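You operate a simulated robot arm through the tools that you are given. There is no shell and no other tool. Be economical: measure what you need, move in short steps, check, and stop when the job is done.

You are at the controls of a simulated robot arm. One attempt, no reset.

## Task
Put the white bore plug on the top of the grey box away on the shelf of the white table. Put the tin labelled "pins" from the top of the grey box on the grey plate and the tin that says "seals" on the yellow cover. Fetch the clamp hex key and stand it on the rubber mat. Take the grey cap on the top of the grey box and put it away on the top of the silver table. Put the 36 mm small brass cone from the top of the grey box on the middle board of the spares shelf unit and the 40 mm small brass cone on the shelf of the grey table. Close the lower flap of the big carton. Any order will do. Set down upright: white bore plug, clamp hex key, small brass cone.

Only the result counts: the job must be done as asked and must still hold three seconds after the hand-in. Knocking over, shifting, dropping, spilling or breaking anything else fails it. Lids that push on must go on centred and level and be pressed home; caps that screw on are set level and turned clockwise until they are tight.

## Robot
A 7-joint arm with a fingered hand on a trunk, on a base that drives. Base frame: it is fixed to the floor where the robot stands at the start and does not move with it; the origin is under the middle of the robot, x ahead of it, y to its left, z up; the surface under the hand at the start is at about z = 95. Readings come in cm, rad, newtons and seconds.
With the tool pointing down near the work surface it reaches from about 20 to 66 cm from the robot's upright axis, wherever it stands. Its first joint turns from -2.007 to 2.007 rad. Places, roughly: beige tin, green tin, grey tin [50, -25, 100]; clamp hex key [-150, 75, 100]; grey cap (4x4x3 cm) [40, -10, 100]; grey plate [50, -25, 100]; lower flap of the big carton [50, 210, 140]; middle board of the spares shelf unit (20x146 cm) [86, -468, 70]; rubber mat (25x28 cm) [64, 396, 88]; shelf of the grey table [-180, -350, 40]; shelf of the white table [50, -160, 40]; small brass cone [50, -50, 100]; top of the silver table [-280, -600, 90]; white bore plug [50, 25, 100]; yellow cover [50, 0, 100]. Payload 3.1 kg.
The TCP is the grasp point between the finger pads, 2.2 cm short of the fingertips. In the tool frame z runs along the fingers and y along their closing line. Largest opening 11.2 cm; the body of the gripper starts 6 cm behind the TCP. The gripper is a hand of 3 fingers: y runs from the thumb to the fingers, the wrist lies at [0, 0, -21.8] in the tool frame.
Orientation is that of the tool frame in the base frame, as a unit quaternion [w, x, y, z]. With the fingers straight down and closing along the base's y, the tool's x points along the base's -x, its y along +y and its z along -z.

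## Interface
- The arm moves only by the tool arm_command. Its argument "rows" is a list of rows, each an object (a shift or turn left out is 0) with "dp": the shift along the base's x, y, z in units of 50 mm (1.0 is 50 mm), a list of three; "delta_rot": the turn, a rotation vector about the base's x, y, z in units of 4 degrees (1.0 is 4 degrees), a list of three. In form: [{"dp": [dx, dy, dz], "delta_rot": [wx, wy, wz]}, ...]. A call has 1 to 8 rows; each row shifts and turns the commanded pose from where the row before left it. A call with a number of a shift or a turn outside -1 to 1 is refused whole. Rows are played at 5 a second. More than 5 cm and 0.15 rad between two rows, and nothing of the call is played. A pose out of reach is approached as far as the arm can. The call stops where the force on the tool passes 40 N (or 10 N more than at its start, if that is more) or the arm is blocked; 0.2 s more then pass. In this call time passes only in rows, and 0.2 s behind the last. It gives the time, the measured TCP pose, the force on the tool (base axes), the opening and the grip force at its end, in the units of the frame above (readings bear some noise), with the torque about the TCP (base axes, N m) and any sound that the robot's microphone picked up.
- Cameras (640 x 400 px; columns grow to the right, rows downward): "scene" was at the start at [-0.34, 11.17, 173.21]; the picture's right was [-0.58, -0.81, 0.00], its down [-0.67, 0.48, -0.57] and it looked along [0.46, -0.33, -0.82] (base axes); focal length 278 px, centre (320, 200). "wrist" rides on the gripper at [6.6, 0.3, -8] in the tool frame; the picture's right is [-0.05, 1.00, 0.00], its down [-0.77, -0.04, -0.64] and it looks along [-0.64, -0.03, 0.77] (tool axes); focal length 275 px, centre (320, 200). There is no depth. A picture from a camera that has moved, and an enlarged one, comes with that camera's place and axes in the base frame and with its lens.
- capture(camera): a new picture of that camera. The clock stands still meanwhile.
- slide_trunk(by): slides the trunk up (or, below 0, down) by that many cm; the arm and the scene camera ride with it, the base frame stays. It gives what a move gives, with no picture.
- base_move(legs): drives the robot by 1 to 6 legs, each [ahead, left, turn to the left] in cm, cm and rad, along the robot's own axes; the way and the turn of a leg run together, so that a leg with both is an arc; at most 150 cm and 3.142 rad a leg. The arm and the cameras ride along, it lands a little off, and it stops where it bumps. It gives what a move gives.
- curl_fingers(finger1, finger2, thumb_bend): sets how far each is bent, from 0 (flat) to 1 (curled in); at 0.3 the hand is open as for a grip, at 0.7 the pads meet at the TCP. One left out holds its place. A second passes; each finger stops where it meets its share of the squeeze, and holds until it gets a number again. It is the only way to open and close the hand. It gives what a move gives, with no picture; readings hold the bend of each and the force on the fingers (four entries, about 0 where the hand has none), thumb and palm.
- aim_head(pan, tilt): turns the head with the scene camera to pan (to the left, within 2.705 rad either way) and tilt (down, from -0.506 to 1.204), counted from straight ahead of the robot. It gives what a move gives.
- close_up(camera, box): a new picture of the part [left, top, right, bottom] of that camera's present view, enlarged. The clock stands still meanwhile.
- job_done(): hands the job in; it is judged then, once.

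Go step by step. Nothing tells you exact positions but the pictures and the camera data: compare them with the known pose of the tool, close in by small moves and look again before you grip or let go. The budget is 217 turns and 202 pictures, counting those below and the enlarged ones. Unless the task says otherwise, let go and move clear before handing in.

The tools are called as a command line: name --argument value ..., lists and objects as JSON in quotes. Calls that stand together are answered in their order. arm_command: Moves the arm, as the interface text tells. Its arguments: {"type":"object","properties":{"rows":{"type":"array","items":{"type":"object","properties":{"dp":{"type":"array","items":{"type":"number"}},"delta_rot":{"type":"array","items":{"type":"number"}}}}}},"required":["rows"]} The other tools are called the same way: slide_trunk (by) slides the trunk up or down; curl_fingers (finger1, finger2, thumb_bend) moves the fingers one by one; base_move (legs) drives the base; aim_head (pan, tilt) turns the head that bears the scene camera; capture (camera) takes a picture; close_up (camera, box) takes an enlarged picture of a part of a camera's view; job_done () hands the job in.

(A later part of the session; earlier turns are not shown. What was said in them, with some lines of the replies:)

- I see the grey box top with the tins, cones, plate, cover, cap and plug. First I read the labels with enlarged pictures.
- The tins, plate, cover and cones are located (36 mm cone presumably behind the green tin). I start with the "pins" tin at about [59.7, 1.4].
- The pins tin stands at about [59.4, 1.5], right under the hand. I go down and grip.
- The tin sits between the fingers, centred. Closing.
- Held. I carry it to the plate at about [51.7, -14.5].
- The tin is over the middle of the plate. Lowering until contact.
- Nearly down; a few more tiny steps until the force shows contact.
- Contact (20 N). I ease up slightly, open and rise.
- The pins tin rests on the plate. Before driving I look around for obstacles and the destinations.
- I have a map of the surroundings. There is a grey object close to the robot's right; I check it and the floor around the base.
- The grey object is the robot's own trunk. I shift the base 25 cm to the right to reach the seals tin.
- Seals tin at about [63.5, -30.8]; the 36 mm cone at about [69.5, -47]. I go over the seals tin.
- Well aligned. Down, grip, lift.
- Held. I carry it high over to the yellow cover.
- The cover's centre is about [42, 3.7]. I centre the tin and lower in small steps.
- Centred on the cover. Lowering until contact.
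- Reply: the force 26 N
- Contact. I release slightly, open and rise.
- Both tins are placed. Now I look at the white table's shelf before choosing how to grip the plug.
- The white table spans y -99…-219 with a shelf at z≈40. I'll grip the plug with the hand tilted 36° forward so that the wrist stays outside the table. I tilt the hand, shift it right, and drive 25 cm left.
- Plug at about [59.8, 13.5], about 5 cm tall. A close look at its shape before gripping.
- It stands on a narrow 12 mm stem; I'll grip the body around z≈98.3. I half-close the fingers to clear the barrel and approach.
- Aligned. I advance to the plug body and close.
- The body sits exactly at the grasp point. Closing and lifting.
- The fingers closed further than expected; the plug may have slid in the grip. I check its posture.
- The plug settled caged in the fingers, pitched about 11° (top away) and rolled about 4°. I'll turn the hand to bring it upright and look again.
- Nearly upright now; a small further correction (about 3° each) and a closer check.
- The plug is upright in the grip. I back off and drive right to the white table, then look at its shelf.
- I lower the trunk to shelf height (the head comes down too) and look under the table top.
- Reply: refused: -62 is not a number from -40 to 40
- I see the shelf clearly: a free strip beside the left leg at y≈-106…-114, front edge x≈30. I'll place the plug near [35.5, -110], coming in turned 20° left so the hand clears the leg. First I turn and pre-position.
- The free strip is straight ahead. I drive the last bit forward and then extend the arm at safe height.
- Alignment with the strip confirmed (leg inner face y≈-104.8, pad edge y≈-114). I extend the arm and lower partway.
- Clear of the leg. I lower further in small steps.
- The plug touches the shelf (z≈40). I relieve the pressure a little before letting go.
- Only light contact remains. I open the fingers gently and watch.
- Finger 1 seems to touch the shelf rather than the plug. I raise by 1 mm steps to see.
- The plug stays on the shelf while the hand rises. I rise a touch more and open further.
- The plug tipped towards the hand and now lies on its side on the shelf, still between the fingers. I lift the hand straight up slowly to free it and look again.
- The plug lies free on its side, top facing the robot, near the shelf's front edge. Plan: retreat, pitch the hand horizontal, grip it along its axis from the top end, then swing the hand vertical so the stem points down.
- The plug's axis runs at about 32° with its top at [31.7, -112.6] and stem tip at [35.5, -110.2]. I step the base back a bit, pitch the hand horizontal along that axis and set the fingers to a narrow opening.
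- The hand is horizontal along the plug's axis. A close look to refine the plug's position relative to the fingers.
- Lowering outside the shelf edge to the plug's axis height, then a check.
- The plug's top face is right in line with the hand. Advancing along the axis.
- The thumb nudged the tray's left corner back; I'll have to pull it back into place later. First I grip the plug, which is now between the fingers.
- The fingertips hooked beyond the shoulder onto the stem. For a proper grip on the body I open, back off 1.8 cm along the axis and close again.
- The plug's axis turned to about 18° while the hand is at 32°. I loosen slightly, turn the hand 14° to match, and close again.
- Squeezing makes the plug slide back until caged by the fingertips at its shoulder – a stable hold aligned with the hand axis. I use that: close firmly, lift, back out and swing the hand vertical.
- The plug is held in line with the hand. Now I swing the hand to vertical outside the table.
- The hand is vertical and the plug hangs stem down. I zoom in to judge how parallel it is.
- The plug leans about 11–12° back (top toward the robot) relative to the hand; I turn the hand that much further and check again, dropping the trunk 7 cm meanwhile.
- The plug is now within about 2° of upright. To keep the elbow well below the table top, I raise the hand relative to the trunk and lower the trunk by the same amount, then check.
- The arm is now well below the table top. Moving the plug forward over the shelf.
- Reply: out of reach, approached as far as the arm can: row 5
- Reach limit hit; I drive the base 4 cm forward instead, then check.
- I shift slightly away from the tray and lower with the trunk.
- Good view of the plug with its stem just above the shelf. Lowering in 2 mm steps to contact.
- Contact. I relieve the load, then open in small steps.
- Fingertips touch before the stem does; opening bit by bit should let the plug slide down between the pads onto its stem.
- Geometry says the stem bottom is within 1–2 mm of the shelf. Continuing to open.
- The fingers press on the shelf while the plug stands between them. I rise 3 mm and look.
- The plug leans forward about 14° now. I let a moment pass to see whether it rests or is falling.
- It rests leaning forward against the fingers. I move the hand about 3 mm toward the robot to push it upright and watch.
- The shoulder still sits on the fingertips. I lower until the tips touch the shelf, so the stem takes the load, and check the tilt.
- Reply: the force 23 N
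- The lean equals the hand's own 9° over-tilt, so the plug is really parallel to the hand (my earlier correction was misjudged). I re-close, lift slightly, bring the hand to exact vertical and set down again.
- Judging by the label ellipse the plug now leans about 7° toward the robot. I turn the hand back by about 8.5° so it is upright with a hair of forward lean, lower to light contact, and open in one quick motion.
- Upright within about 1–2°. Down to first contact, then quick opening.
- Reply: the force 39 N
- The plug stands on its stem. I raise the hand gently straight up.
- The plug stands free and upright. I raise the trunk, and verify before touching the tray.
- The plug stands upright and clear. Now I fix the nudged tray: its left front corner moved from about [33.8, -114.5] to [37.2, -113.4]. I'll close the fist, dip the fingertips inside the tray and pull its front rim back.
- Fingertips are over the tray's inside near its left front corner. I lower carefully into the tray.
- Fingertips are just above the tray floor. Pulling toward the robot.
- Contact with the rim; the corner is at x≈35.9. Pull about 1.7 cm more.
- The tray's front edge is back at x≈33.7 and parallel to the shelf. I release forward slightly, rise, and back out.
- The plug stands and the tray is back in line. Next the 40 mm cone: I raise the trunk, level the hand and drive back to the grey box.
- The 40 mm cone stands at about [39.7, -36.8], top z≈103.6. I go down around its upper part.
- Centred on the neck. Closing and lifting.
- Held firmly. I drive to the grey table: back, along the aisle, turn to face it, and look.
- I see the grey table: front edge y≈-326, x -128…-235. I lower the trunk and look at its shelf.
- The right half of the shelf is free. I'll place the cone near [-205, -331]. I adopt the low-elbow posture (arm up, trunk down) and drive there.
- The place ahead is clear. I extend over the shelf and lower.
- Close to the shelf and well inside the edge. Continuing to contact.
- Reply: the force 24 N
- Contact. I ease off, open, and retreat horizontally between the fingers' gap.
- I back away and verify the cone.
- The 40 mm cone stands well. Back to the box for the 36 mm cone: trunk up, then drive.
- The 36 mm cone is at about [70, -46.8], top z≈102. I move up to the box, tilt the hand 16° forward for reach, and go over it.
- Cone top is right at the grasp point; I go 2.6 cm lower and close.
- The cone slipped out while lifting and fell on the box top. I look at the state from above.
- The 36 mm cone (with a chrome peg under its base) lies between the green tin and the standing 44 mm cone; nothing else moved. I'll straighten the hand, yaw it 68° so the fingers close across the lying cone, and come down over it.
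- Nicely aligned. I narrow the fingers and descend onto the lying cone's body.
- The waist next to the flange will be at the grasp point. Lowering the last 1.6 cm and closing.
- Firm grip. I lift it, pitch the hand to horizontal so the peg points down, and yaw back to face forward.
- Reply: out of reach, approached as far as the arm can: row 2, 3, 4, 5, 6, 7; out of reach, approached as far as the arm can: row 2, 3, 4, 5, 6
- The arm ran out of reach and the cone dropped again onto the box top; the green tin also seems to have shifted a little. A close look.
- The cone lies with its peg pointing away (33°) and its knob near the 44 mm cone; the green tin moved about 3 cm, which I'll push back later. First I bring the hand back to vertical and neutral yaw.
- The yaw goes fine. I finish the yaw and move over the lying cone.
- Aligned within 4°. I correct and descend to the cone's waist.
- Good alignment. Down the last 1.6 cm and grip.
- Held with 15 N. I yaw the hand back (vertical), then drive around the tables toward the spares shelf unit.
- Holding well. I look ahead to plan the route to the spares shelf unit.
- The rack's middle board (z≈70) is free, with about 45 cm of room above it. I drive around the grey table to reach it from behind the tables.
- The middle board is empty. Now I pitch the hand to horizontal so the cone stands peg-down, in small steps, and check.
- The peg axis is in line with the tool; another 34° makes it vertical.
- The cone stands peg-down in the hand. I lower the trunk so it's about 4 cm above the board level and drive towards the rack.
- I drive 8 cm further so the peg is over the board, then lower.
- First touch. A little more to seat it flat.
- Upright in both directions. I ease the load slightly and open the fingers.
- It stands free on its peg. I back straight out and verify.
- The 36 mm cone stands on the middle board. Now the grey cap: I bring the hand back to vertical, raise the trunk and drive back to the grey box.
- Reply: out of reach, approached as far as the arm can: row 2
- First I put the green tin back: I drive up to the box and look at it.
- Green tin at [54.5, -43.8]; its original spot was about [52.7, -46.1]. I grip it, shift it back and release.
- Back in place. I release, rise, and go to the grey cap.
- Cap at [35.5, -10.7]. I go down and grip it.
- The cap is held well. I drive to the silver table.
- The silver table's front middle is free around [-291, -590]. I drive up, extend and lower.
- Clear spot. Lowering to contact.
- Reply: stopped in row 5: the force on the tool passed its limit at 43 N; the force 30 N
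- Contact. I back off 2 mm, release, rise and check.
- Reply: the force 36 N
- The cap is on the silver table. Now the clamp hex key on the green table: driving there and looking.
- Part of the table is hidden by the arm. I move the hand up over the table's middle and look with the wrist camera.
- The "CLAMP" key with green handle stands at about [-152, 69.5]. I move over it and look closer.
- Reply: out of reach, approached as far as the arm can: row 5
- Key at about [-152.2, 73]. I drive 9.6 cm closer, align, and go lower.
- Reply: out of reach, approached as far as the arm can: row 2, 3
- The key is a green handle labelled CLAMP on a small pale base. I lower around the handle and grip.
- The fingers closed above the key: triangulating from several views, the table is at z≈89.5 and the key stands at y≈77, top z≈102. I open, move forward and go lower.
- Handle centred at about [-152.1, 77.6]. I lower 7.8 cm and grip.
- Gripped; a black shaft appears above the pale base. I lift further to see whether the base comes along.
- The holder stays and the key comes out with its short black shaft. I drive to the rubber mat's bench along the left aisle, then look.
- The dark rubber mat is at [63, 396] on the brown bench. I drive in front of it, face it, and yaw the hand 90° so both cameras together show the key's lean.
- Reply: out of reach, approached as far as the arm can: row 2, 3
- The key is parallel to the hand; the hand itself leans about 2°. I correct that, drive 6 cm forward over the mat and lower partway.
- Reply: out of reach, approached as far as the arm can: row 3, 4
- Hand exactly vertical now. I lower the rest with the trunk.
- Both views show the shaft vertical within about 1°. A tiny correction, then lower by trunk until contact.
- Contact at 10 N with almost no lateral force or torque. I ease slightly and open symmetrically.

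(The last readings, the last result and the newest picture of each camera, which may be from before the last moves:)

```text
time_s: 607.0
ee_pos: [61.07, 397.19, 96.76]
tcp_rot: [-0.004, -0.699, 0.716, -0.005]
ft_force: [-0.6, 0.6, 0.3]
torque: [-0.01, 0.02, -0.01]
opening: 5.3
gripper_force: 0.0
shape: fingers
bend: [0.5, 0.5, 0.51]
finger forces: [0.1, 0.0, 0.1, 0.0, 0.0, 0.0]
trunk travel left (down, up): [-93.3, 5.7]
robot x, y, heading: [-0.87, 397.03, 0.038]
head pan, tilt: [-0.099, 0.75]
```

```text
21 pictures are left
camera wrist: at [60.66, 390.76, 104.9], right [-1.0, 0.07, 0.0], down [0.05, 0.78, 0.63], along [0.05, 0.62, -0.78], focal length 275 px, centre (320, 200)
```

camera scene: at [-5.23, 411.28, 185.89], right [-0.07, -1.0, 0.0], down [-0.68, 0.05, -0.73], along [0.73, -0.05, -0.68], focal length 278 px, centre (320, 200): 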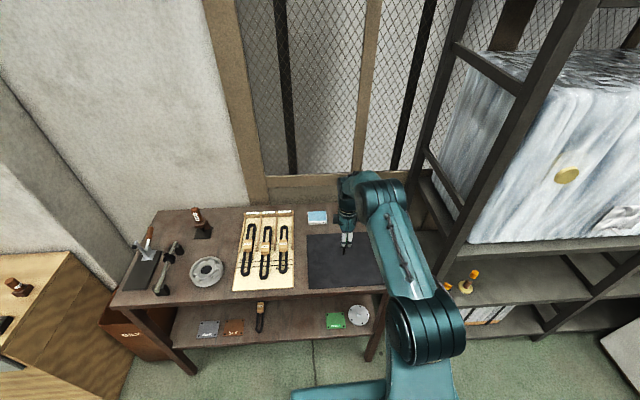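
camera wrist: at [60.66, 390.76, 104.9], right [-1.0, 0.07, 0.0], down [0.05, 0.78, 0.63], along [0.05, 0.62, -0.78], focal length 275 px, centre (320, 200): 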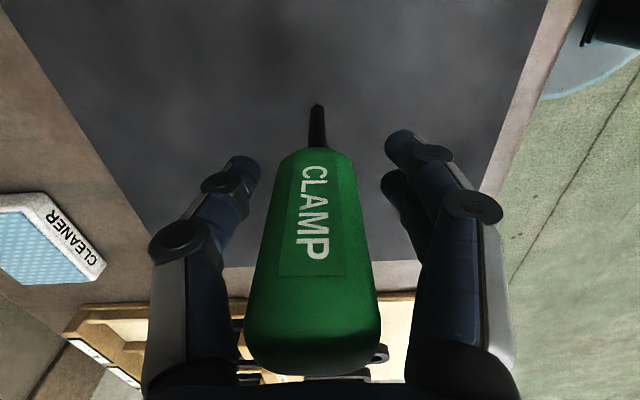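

The key stands free. I raise the hand straight up.

slide_trunk --by 5.5

arm_command --rows '[{"dp": [0, 0, 0.4]}, {"dp": [0, 0, 0.6]}, {"dp": [0, 0, 0.6]}, {"dp": [0, 0, 0.6]}]'

close_up --camera "scene" --box '[290, 160, 400, 290]'

```text
time_s: 608.0
ee_pos: [61.15, 397.2, 102.29]
tcp_rot: [-0.004, -0.699, 0.715, -0.004]
ft_force: [0.5, -0.8, 0.7]
torque: [0.0, 0.04, -0.02]
opening: 5.31
gripper_force: 0.2
shape: fingers
bend: [0.5, 0.5, 0.51]
finger forces: [0.0, 0.0, 0.0, 0.0, 0.0, 0.0]
trunk travel left (down, up): [-98.8, 0.2]
robot x, y, heading: [-0.84, 396.67, 0.037]
head pan, tilt: [-0.099, 0.75]
```

```text
time_s: 609.0
ee_pos: [61.19, 397.25, 113.2]
tcp_rot: [-0.004, -0.699, 0.715, -0.004]
ft_force: [-0.2, -0.4, 0.2]
torque: [0.02, 0.0, -0.01]
opening: 5.31
gripper_force: 0.0
shape: fingers
bend: [0.5, 0.5, 0.51]
finger forces: [0.0, 0.1, 0.0, 0.0, 0.0, 0.1]
trunk travel left (down, up): [-98.8, 0.2]
robot x, y, heading: [-0.81, 396.89, 0.029]
head pan, tilt: [-0.099, 0.75]
```

```text
3.08 times, centred on (345, 225) of scene
camera zoom: at [0.66, 411.5, 186.18], right [-0.07, -1.0, 0.0], down [-0.68, 0.04, -0.73], along [0.73, -0.05, -0.68], focal length 854 px, centre (243, 123)
```

zoom: 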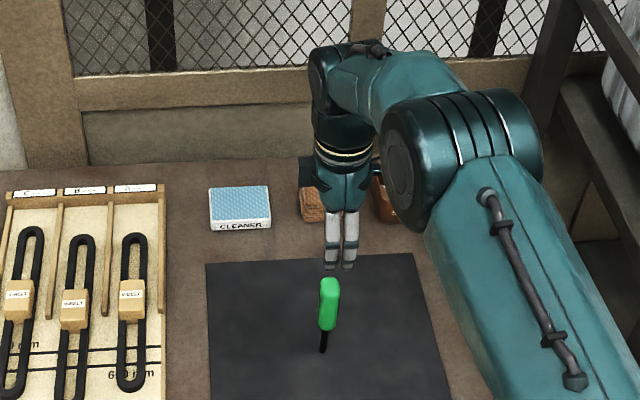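

The clamp key stands on the mat. Last: the carton flap. I back away carefully, retract the arm and drive to the carton.

base_move --legs '[[-44, 0, -0.035]]'

arm_command --rows '[{"dp": [-0.9, 0, 0], "delta_rot": [0, 0, -1]}, {"dp": [-0.9, 0, 0], "delta_rot": [0, 0, -1]}, {"dp": [-0.9, 0, 0], "delta_rot": [0, 0, -1]}, {"delta_rot": [0, 0, -1]}, {"delta_rot": [0, 0, -1]}, {"delta_rot": [0, 0, -1]}, {"delta_rot": [0, 0, -1]}, {"delta_rot": [0, 0, -1]}]'

arm_command --rows '[{"delta_rot": [0, 0, -1]}, {"delta_rot": [0, 0, -1]}, {"delta_rot": [0, 0, -1]}, {"delta_rot": [0, 0, -1]}, {"delta_rot": [0, 0, -1]}, {"delta_rot": [0, 0, -1]}, {"delta_rot": [0, 0, -1]}, {"delta_rot": [0, 0, -1]}]'

arm_command --rows '[{"delta_rot": [0, 0, -1]}, {"delta_rot": [0, 0, -1]}, {"delta_rot": [0, 0, -1]}, {"delta_rot": [0, 0, -1]}, {"delta_rot": [0, 0, -1]}, {"delta_rot": [0, 0, -1]}]'

base_move --legs '[[0, -150, 0], [0, -36, 0]]'

aim_head --pan 0.0 --tilt 0.35

capture --camera "scene"

```text
time_s: 611.6
ee_pos: [17.57, 394.06, 113.23]
tcp_rot: [-0.004, -0.683, 0.731, -0.005]
ft_force: [0.4, 0.0, -0.2]
torque: [0.02, 0.01, 0.0]
opening: 5.32
gripper_force: 0.1
shape: fingers
bend: [0.5, 0.5, 0.51]
finger forces: [0.0, 0.0, 0.1, 0.0, 0.1, 0.0]
trunk travel left (down, up): [-98.8, 0.2]
robot x, y, heading: [-44.4, 396.16, -0.008]
head pan, tilt: [-0.099, 0.75]
```

```text
time_s: 613.4
ee_pos: [3.99, 393.82, 113.34]
tcp_rot: [-0.005, -0.455, 0.891, -0.004]
ft_force: [0.5, -0.5, -0.3]
torque: [0.01, 0.0, 0.03]
opening: 5.31
gripper_force: 0.1
shape: fingers
bend: [0.5, 0.5, 0.51]
finger forces: [0.0, 0.1, 0.0, 0.1, 0.0, 0.1]
trunk travel left (down, up): [-98.8, 0.2]
robot x, y, heading: [-44.68, 396.59, -0.009]
head pan, tilt: [-0.099, 0.75]
```

```text
time_s: 615.2
ee_pos: [4.19, 393.86, 113.33]
tcp_rot: [-0.006, -0.191, 0.982, -0.002]
ft_force: [-0.1, 0.4, 0.8]
torque: [0.01, -0.01, -0.01]
opening: 5.3
gripper_force: 0.0
shape: fingers
bend: [0.5, 0.5, 0.51]
finger forces: [0.0, 0.0, 0.0, 0.1, 0.0, 0.0]
trunk travel left (down, up): [-98.8, 0.2]
robot x, y, heading: [-44.51, 396.66, -0.014]
head pan, tilt: [-0.099, 0.75]
```

```text
time_s: 616.6
ee_pos: [4.24, 393.82, 113.26]
tcp_rot: [-0.006, 0.017, 1.0, -0.001]
ft_force: [0.1, 0.0, 0.4]
torque: [0.02, 0.01, -0.03]
opening: 5.34
gripper_force: 0.1
shape: fingers
bend: [0.5, 0.5, 0.51]
finger forces: [0.0, 0.0, 0.1, 0.0, 0.0, 0.0]
trunk travel left (down, up): [-98.8, 0.2]
robot x, y, heading: [-44.65, 396.4, -0.009]
head pan, tilt: [-0.099, 0.75]
```

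```text
time_s: 625.9
ee_pos: [-1.71, 207.14, 113.22]
tcp_rot: [-0.006, 0.031, 0.999, -0.001]
ft_force: [-0.4, -0.3, 0.0]
torque: [-0.01, -0.02, -0.01]
opening: 5.33
gripper_force: 0.1
shape: fingers
bend: [0.5, 0.5, 0.51]
finger forces: [0.0, 0.0, 0.1, 0.1, 0.0, 0.0]
trunk travel left (down, up): [-98.8, 0.2]
robot x, y, heading: [-50.43, 210.86, -0.038]
head pan, tilt: [-0.099, 0.75]
```

```text
time_s: 626.8
ee_pos: [-1.66, 207.12, 113.27]
tcp_rot: [-0.006, 0.03, 1.0, 0.0]
ft_force: [0.1, 1.1, -1.0]
torque: [0.01, -0.01, -0.01]
opening: 5.31
gripper_force: 0.1
shape: fingers
bend: [0.5, 0.5, 0.51]
finger forces: [0.0, 0.0, 0.1, 0.1, 0.0, 0.0]
trunk travel left (down, up): [-98.8, 0.2]
robot x, y, heading: [-50.45, 211.14, -0.04]
head pan, tilt: [0.0, 0.351]
```

```text
19 pictures are left
camera scene: at [-46.55, 226.14, 189.74], right [-0.04, -1.0, 0.0], down [-0.34, 0.01, -0.94], along [0.94, -0.04, -0.34], focal length 278 px, centre (320, 200)
```

scene: 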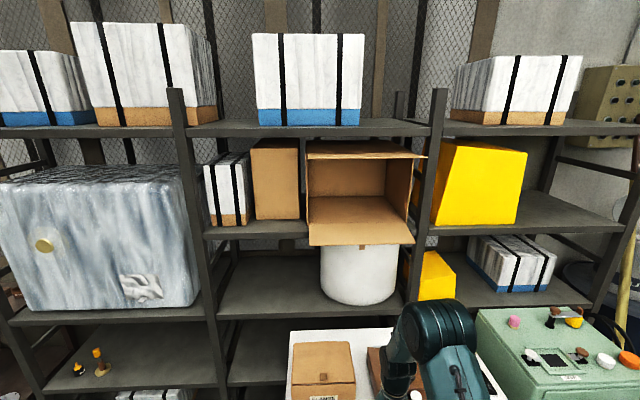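

close_up --camera "scene" --box '[290, 130, 450, 260]'

```text
3.08 times, centred on (370, 195) of scene
camera zoom: at [-46.55, 226.14, 189.74], right [-0.04, -1.0, 0.0], down [-0.34, 0.01, -0.94], along [0.94, -0.04, -0.34], focal length 854 px, centre (166, 215)
```

zoom: 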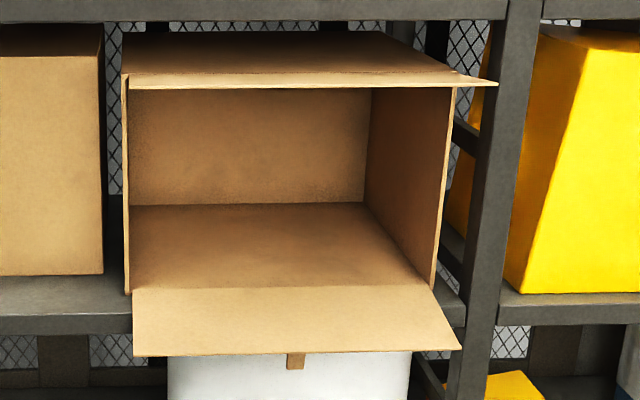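

The open carton: the lower flap is hinged at about x=60, z≈140, y 185–226 and sticks out about 18 cm toward me. I'll pitch the hand horizontal with a closed fist, get under the flap, lift it and push it shut.

curl_fingers --finger1 0.7 --finger2 0.7 --thumb_bend 0.7

arm_command --rows '[{"dp": [0.1, 0, 0.15], "delta_rot": [0, -1, 0]}, {"dp": [0.1, 0, 0.15], "delta_rot": [0, -1, 0]}, {"dp": [0.1, 0, 0.15], "delta_rot": [0, -1, 0]}, {"dp": [0.1, 0, 0.15], "delta_rot": [0, -1, 0]}, {"dp": [0.1, 0, 0.15], "delta_rot": [0, -1, 0]}, {"dp": [0.1, 0, 0.15], "delta_rot": [0, -1, 0]}, {"dp": [0.1, 0, 0.15], "delta_rot": [0, -1, 0]}, {"dp": [0.1, 0, 0.15], "delta_rot": [0, -1, 0]}]'

arm_command --rows '[{"dp": [0.1, 0, 0.15], "delta_rot": [0, -1, 0]}, {"dp": [0.1, 0, 0.15], "delta_rot": [0, -1, 0]}, {"dp": [0.1, 0, 0.15], "delta_rot": [0, -1, 0]}, {"dp": [0.1, 0, 0.15], "delta_rot": [0, -1, 0]}, {"dp": [0.1, 0, 0.15], "delta_rot": [0, -1, 0]}, {"dp": [0.1, 0, 0.15], "delta_rot": [0, -1, 0]}, {"dp": [0.1, 0, 0.15], "delta_rot": [0, -1, 0]}, {"dp": [0.1, 0, 0.15], "delta_rot": [0, -1, 0]}]'

arm_command --rows '[{"dp": [0.1, 0, 0.1], "delta_rot": [0, -1, 0]}, {"dp": [0.1, 0, 0.1], "delta_rot": [0, -1, 0]}, {"dp": [0.1, 0, 0.1], "delta_rot": [0, -1, 0]}, {"dp": [0.1, 0, 0.1], "delta_rot": [0, -1, 0]}, {"dp": [0.1, 0, 0.1], "delta_rot": [0, -1, 0]}]'

capture --camera "scene"

```text
time_s: 627.8
ee_pos: [-1.71, 207.0, 113.21]
tcp_rot: [-0.006, 0.03, 1.0, 0.0]
ft_force: [-0.3, -0.6, 1.0]
torque: [-0.02, -0.02, 0.01]
opening: 0.26
gripper_force: 0.0
shape: fingers
bend: [0.7, 0.7, 0.7]
finger forces: [0.0, 0.1, 0.0, 0.0, 0.0, 0.1]
trunk travel left (down, up): [-98.8, 0.2]
robot x, y, heading: [-50.58, 211.04, -0.039]
head pan, tilt: [0.0, 0.351]
```

```text
time_s: 629.6
ee_pos: [2.25, 206.97, 119.12]
tcp_rot: [0.27, 0.03, 0.962, 0.008]
ft_force: [0.2, -0.7, -0.4]
torque: [-0.01, 0.02, 0.0]
opening: 0.26
gripper_force: 0.0
shape: fingers
bend: [0.7, 0.7, 0.7]
finger forces: [0.1, 0.0, 0.1, 0.0, 0.0, 0.1]
trunk travel left (down, up): [-98.8, 0.2]
robot x, y, heading: [-50.29, 211.24, -0.042]
head pan, tilt: [0.0, 0.351]
```

```text
time_s: 631.4
ee_pos: [6.22, 206.92, 125.29]
tcp_rot: [0.524, 0.028, 0.851, 0.015]
ft_force: [0.3, 0.4, 0.5]
torque: [-0.04, 0.0, -0.01]
opening: 0.29
gripper_force: 0.1
shape: fingers
bend: [0.7, 0.7, 0.7]
finger forces: [0.1, 0.1, 0.1, 0.0, 0.0, 0.0]
trunk travel left (down, up): [-98.8, 0.2]
robot x, y, heading: [-50.5, 211.05, -0.039]
head pan, tilt: [0.0, 0.351]
```

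```text
time_s: 632.6
ee_pos: [8.79, 206.83, 127.88]
tcp_rot: [0.665, 0.023, 0.746, 0.02]
ft_force: [0.3, 0.5, -0.3]
torque: [0.01, 0.01, 0.01]
opening: 0.28
gripper_force: 0.0
shape: fingers
bend: [0.7, 0.7, 0.7]
finger forces: [0.0, 0.0, 0.1, 0.1, 0.0, 0.1]
trunk travel left (down, up): [-98.8, 0.2]
robot x, y, heading: [-50.62, 210.53, -0.039]
head pan, tilt: [0.0, 0.351]
```

```text
17 pictures are left
camera scene: at [-46.5, 226.14, 189.75], right [-0.04, -1.0, 0.0], down [-0.34, 0.01, -0.94], along [0.94, -0.04, -0.34], focal length 278 px, centre (320, 200)
```

scene: 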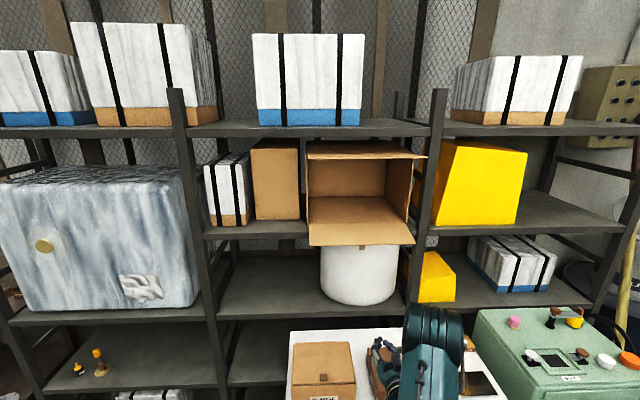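

base_move --legs '[[25, 0, 0.04]]'

close_up --camera "scene" --box '[270, 110, 510, 290]'

capture --camera "wrist"

```text
time_s: 634.4
ee_pos: [33.94, 208.92, 127.9]
tcp_rot: [0.664, 0.007, 0.747, 0.035]
ft_force: [0.7, -0.2, -0.5]
torque: [0.0, 0.0, 0.0]
opening: 0.29
gripper_force: 0.0
shape: fingers
bend: [0.7, 0.7, 0.7]
finger forces: [0.0, 0.1, 0.0, 0.0, 0.0, 0.0]
trunk travel left (down, up): [-98.8, 0.2]
robot x, y, heading: [-25.37, 210.33, 0.003]
head pan, tilt: [0.0, 0.351]
```

```text
2.22 times, centred on (390, 200) of scene
camera zoom: at [-22.23, 225.83, 189.75], right [0.0, -1.0, 0.0], down [-0.34, 0.0, -0.94], along [0.94, 0.0, -0.34], focal length 617 px, centre (164, 200)
```

zoom: 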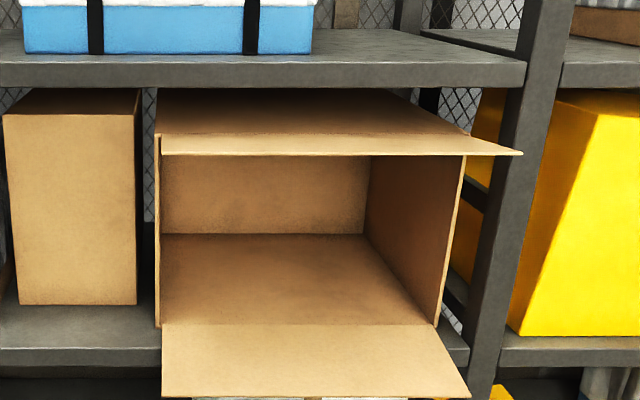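

```text
15 pictures are left
camera wrist: at [25.09, 209.32, 122.19], right [-0.03, 0.99, 0.11], down [-0.54, -0.11, 0.84], along [0.84, -0.03, 0.54], focal length 275 px, centre (320, 200)
```

wrist: 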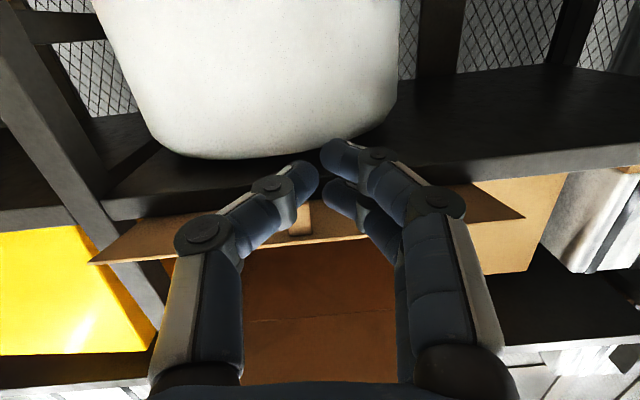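

Triangulated: hinge at about [56.7, ·, 142], outer edge at [43.5, ·, 139.3]. I drive 9 cm closer, slide the fist under the flap and raise.

base_move --legs '[[9, 0, 0]]'

arm_command --rows '[{"dp": [0.5, 0, 0.3]}, {"dp": [0.5, 0, 0.3]}, {"dp": [0, 0, 0.5]}, {"dp": [0, 0, 0.5]}, {"dp": [0, 0, 0.5]}]'

close_up --camera "scene" --box '[270, 130, 510, 310]'

```text
time_s: 635.5
ee_pos: [42.91, 209.0, 127.84]
tcp_rot: [0.664, 0.006, 0.747, 0.035]
ft_force: [-0.1, 1.1, 0.0]
torque: [-0.05, 0.01, -0.01]
opening: 0.28
gripper_force: 0.1
shape: fingers
bend: [0.7, 0.7, 0.7]
finger forces: [0.0, 0.0, 0.0, 0.1, 0.0, 0.1]
trunk travel left (down, up): [-98.8, 0.2]
robot x, y, heading: [-16.06, 210.62, 0.007]
head pan, tilt: [0.0, 0.351]
```

```text
time_s: 636.8
ee_pos: [48.05, 209.15, 138.48]
tcp_rot: [0.663, 0.006, 0.748, 0.036]
ft_force: [-0.7, -0.2, -0.2]
torque: [0.0, -0.02, -0.05]
opening: 0.28
gripper_force: 0.2
shape: fingers
bend: [0.7, 0.7, 0.7]
finger forces: [0.1, 0.0, 0.0, 0.0, 0.4, 0.0]
trunk travel left (down, up): [-98.8, 0.2]
robot x, y, heading: [-16.23, 210.5, 0.005]
head pan, tilt: [0.0, 0.351]
```

```text
2.22 times, centred on (390, 220) of scene
camera zoom: at [-13.1, 225.87, 189.75], right [0.0, -1.0, 0.0], down [-0.34, 0.0, -0.94], along [0.94, 0.0, -0.34], focal length 617 px, centre (164, 156)
```

zoom: 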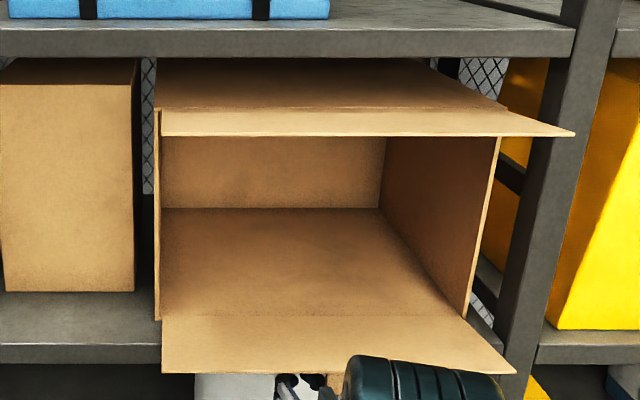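

The fist is touching under the flap. Raising further.

arm_command --rows '[{"dp": [0.05, 0, 0.4]}, {"dp": [0.05, 0, 0.4]}, {"dp": [0.05, 0, 0.4]}, {"dp": [0.05, 0, 0.4]}, {"dp": [0.05, 0, 0.4]}, {"dp": [0.05, 0, 0.4]}]'

close_up --camera "scene" --box '[270, 130, 510, 310]'

```text
time_s: 638.1
ee_pos: [49.76, 209.07, 150.63]
tcp_rot: [0.664, 0.006, 0.747, 0.036]
ft_force: [-0.1, -0.2, -0.9]
torque: [0.0, 0.05, -0.01]
opening: 0.28
gripper_force: 0.6
shape: fingers
bend: [0.7, 0.7, 0.7]
finger forces: [0.1, 0.0, 0.0, 0.0, 0.7, 0.1]
trunk travel left (down, up): [-98.8, 0.2]
robot x, y, heading: [-15.97, 210.23, 0.002]
head pan, tilt: [0.0, 0.351]
```

```text
2.22 times, centred on (390, 220) of scene
camera zoom: at [-13.01, 225.85, 189.75], right [0.0, -1.0, 0.0], down [-0.34, 0.0, -0.94], along [0.94, 0.0, -0.34], focal length 617 px, centre (164, 156)
```

zoom: 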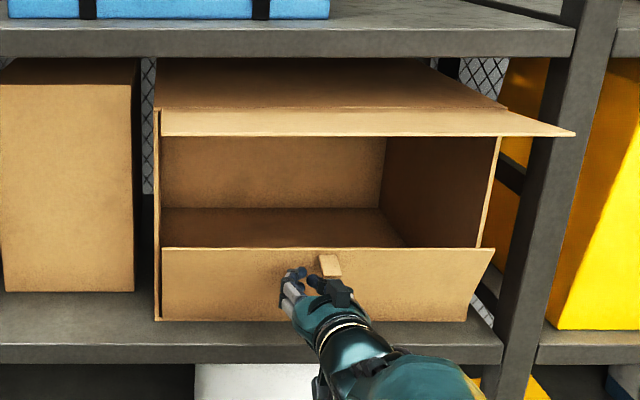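

The flap is up about 60°. Now I push forward to close it.

arm_command --rows '[{"dp": [0.3, 0, 0.05]}, {"dp": [0.3, 0, 0]}, {"dp": [0.2, 0, 0]}, {"dp": [0.15, 0, 0]}, {"dp": [0.15, 0, 0]}]'

close_up --camera "scene" --box '[270, 130, 510, 310]'

```text
time_s: 639.4
ee_pos: [54.82, 209.16, 150.61]
tcp_rot: [0.664, 0.007, 0.747, 0.036]
ft_force: [-2.3, 0.6, -0.2]
torque: [0.01, 0.03, 0.02]
opening: 0.28
gripper_force: 0.7
shape: fingers
bend: [0.7, 0.7, 0.7]
finger forces: [0.0, 1.5, 0.0, 0.1, 0.0, 0.1]
trunk travel left (down, up): [-98.8, 0.2]
robot x, y, heading: [-16.33, 210.38, 0.001]
head pan, tilt: [0.0, 0.351]
```

```text
2.22 times, centred on (390, 220) of scene
camera zoom: at [-13.29, 225.87, 189.75], right [0.0, -1.0, 0.0], down [-0.34, 0.0, -0.94], along [0.94, 0.0, -0.34], focal length 617 px, centre (164, 156)
```

zoom: 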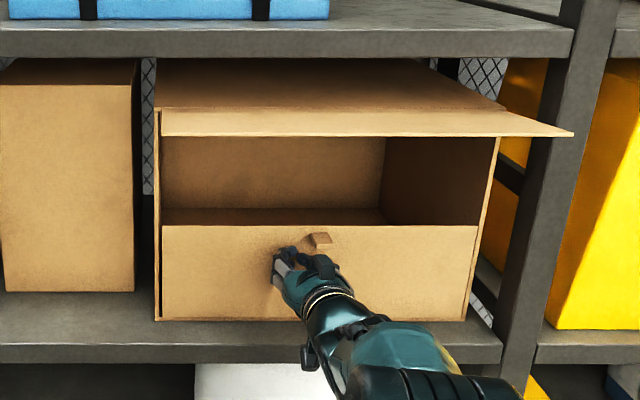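

Nearly vertical. I push a little further until it meets its stop.

arm_command --rows '[{"dp": [0.08, 0, 0]}, {"dp": [0.08, 0, 0]}, {"dp": [0.06, 0, 0]}, {"dp": [0.06, 0, 0]}]'

close_up --camera "scene" --box '[270, 130, 510, 310]'

```text
time_s: 640.4
ee_pos: [55.12, 209.21, 151.14]
tcp_rot: [0.666, 0.007, 0.745, 0.035]
ft_force: [-34.4, 1.0, -10.6]
torque: [-0.03, 0.05, 0.0]
opening: 0.01
gripper_force: 18.0
shape: fingers
bend: [0.71, 0.73, 0.72]
finger forces: [4.1, 13.7, 0.0, 0.1, 17.2, 0.0]
trunk travel left (down, up): [-98.8, 0.2]
robot x, y, heading: [-16.12, 210.47, -0.002]
head pan, tilt: [0.0, 0.351]
```

```text
2.22 times, centred on (390, 220) of scene
camera zoom: at [-14.58, 225.88, 189.76], right [0.0, -1.0, 0.0], down [-0.34, 0.0, -0.94], along [0.94, 0.0, -0.34], focal length 617 px, centre (164, 156)
```

zoom: 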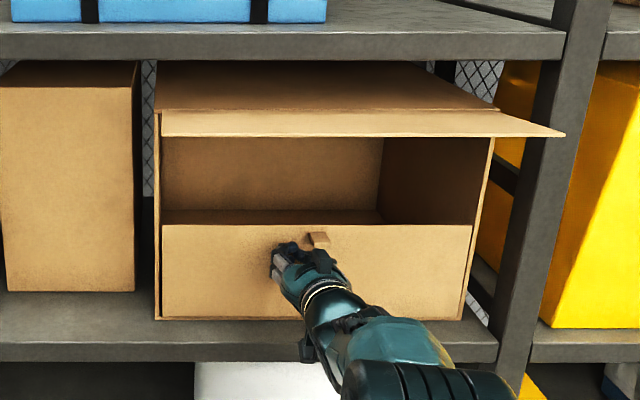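

Firm stop – the flap is closed. I retreat slowly and check that it stays.

arm_command --rows '[{"dp": [-0.3, 0, 0]}, {"dp": [-0.5, 0, -0.1]}, {"dp": [-0.8, 0, -0.1]}, {"dp": [-0.8, 0, 0]}]'

base_move --legs '[[-25, 0, 0]]'

capture --camera "scene"

```text
time_s: 641.4
ee_pos: [44.75, 208.96, 149.48]
tcp_rot: [0.664, 0.008, 0.747, 0.034]
ft_force: [-0.9, 0.4, 0.3]
torque: [-0.02, 0.02, 0.02]
opening: 0.18
gripper_force: 0.1
shape: fingers
bend: [0.7, 0.7, 0.7]
finger forces: [0.0, 0.0, 0.0, 0.0, 0.0, 0.1]
trunk travel left (down, up): [-98.8, 0.2]
robot x, y, heading: [-16.15, 210.48, 0.002]
head pan, tilt: [0.0, 0.351]
```

```text
time_s: 643.2
ee_pos: [20.01, 209.1, 149.49]
tcp_rot: [0.663, 0.006, 0.747, 0.036]
ft_force: [0.2, -0.4, -0.3]
torque: [0.02, 0.0, -0.03]
opening: 0.18
gripper_force: 0.0
shape: fingers
bend: [0.7, 0.7, 0.7]
finger forces: [0.0, 0.0, 0.0, 0.0, 0.0, 0.1]
trunk travel left (down, up): [-98.8, 0.2]
robot x, y, heading: [-40.76, 210.49, 0.001]
head pan, tilt: [0.0, 0.351]
```

```text
10 pictures are left
camera scene: at [-37.9, 225.75, 189.75], right [0.01, -1.0, 0.0], down [-0.34, 0.0, -0.94], along [0.94, 0.01, -0.34], focal length 278 px, centre (320, 200)
```

scene: 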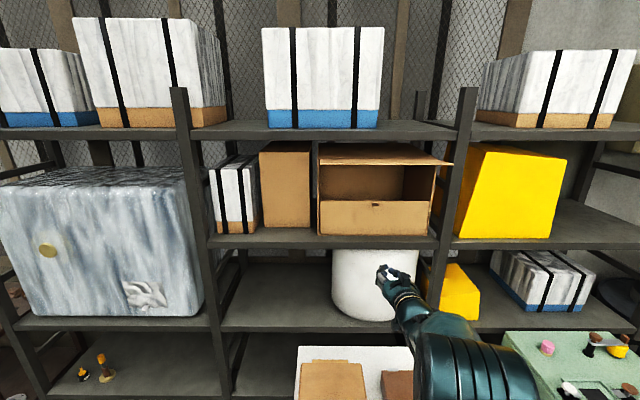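

The flap stays closed. A last check on the key standing on the mat.

aim_head --pan 1.04 --tilt 0.45

close_up --camera "scene" --box '[240, 140, 400, 260]'

```text
time_s: 644.5
ee_pos: [19.74, 209.11, 149.43]
tcp_rot: [0.664, 0.005, 0.747, 0.036]
ft_force: [0.6, -0.1, 0.5]
torque: [-0.02, -0.01, 0.02]
opening: 0.2
gripper_force: 0.1
shape: fingers
bend: [0.7, 0.7, 0.7]
finger forces: [0.0, 0.1, 0.1, 0.1, 0.1, 0.0]
trunk travel left (down, up): [-98.8, 0.2]
robot x, y, heading: [-41.21, 210.25, 0.009]
head pan, tilt: [1.04, 0.45]
```

```text
3.33 times, centred on (320, 200) of scene
camera zoom: at [-42.8, 233.63, 188.83], right [0.87, -0.5, 0.0], down [-0.22, -0.38, -0.9], along [0.45, 0.78, -0.44], focal length 925 px, centre (320, 200)
```

zoom: 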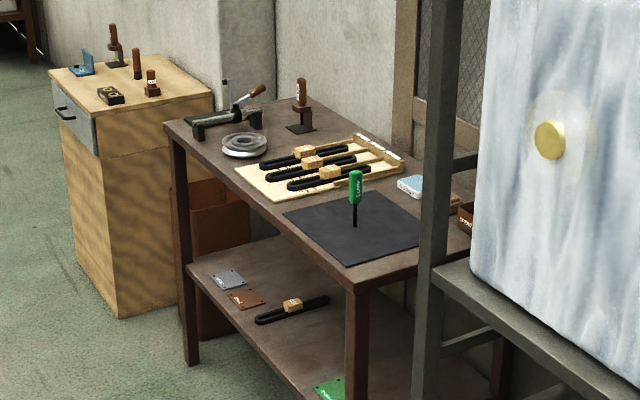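

The key still stands upright on the mat and the flap stays closed, so every item is in place. I hand in.

job_done

```text
The job is handed in.
```

All eight items are placed and the lower flap is shut, but three other things happened that count against "nothing else shifted or dropped":
- **Tray:** I nudged a tray on the white table's shelf about 3.5 cm and pulled it back roughly into place.
- **Green tin:** the tin labelled "clips" on the grey box moved about 3 cm, and I put it back to within about half a centimetre by my camera estimates.
- **36 mm cone:** it slipped and fell on the box top twice before I set it upright on the middle board.
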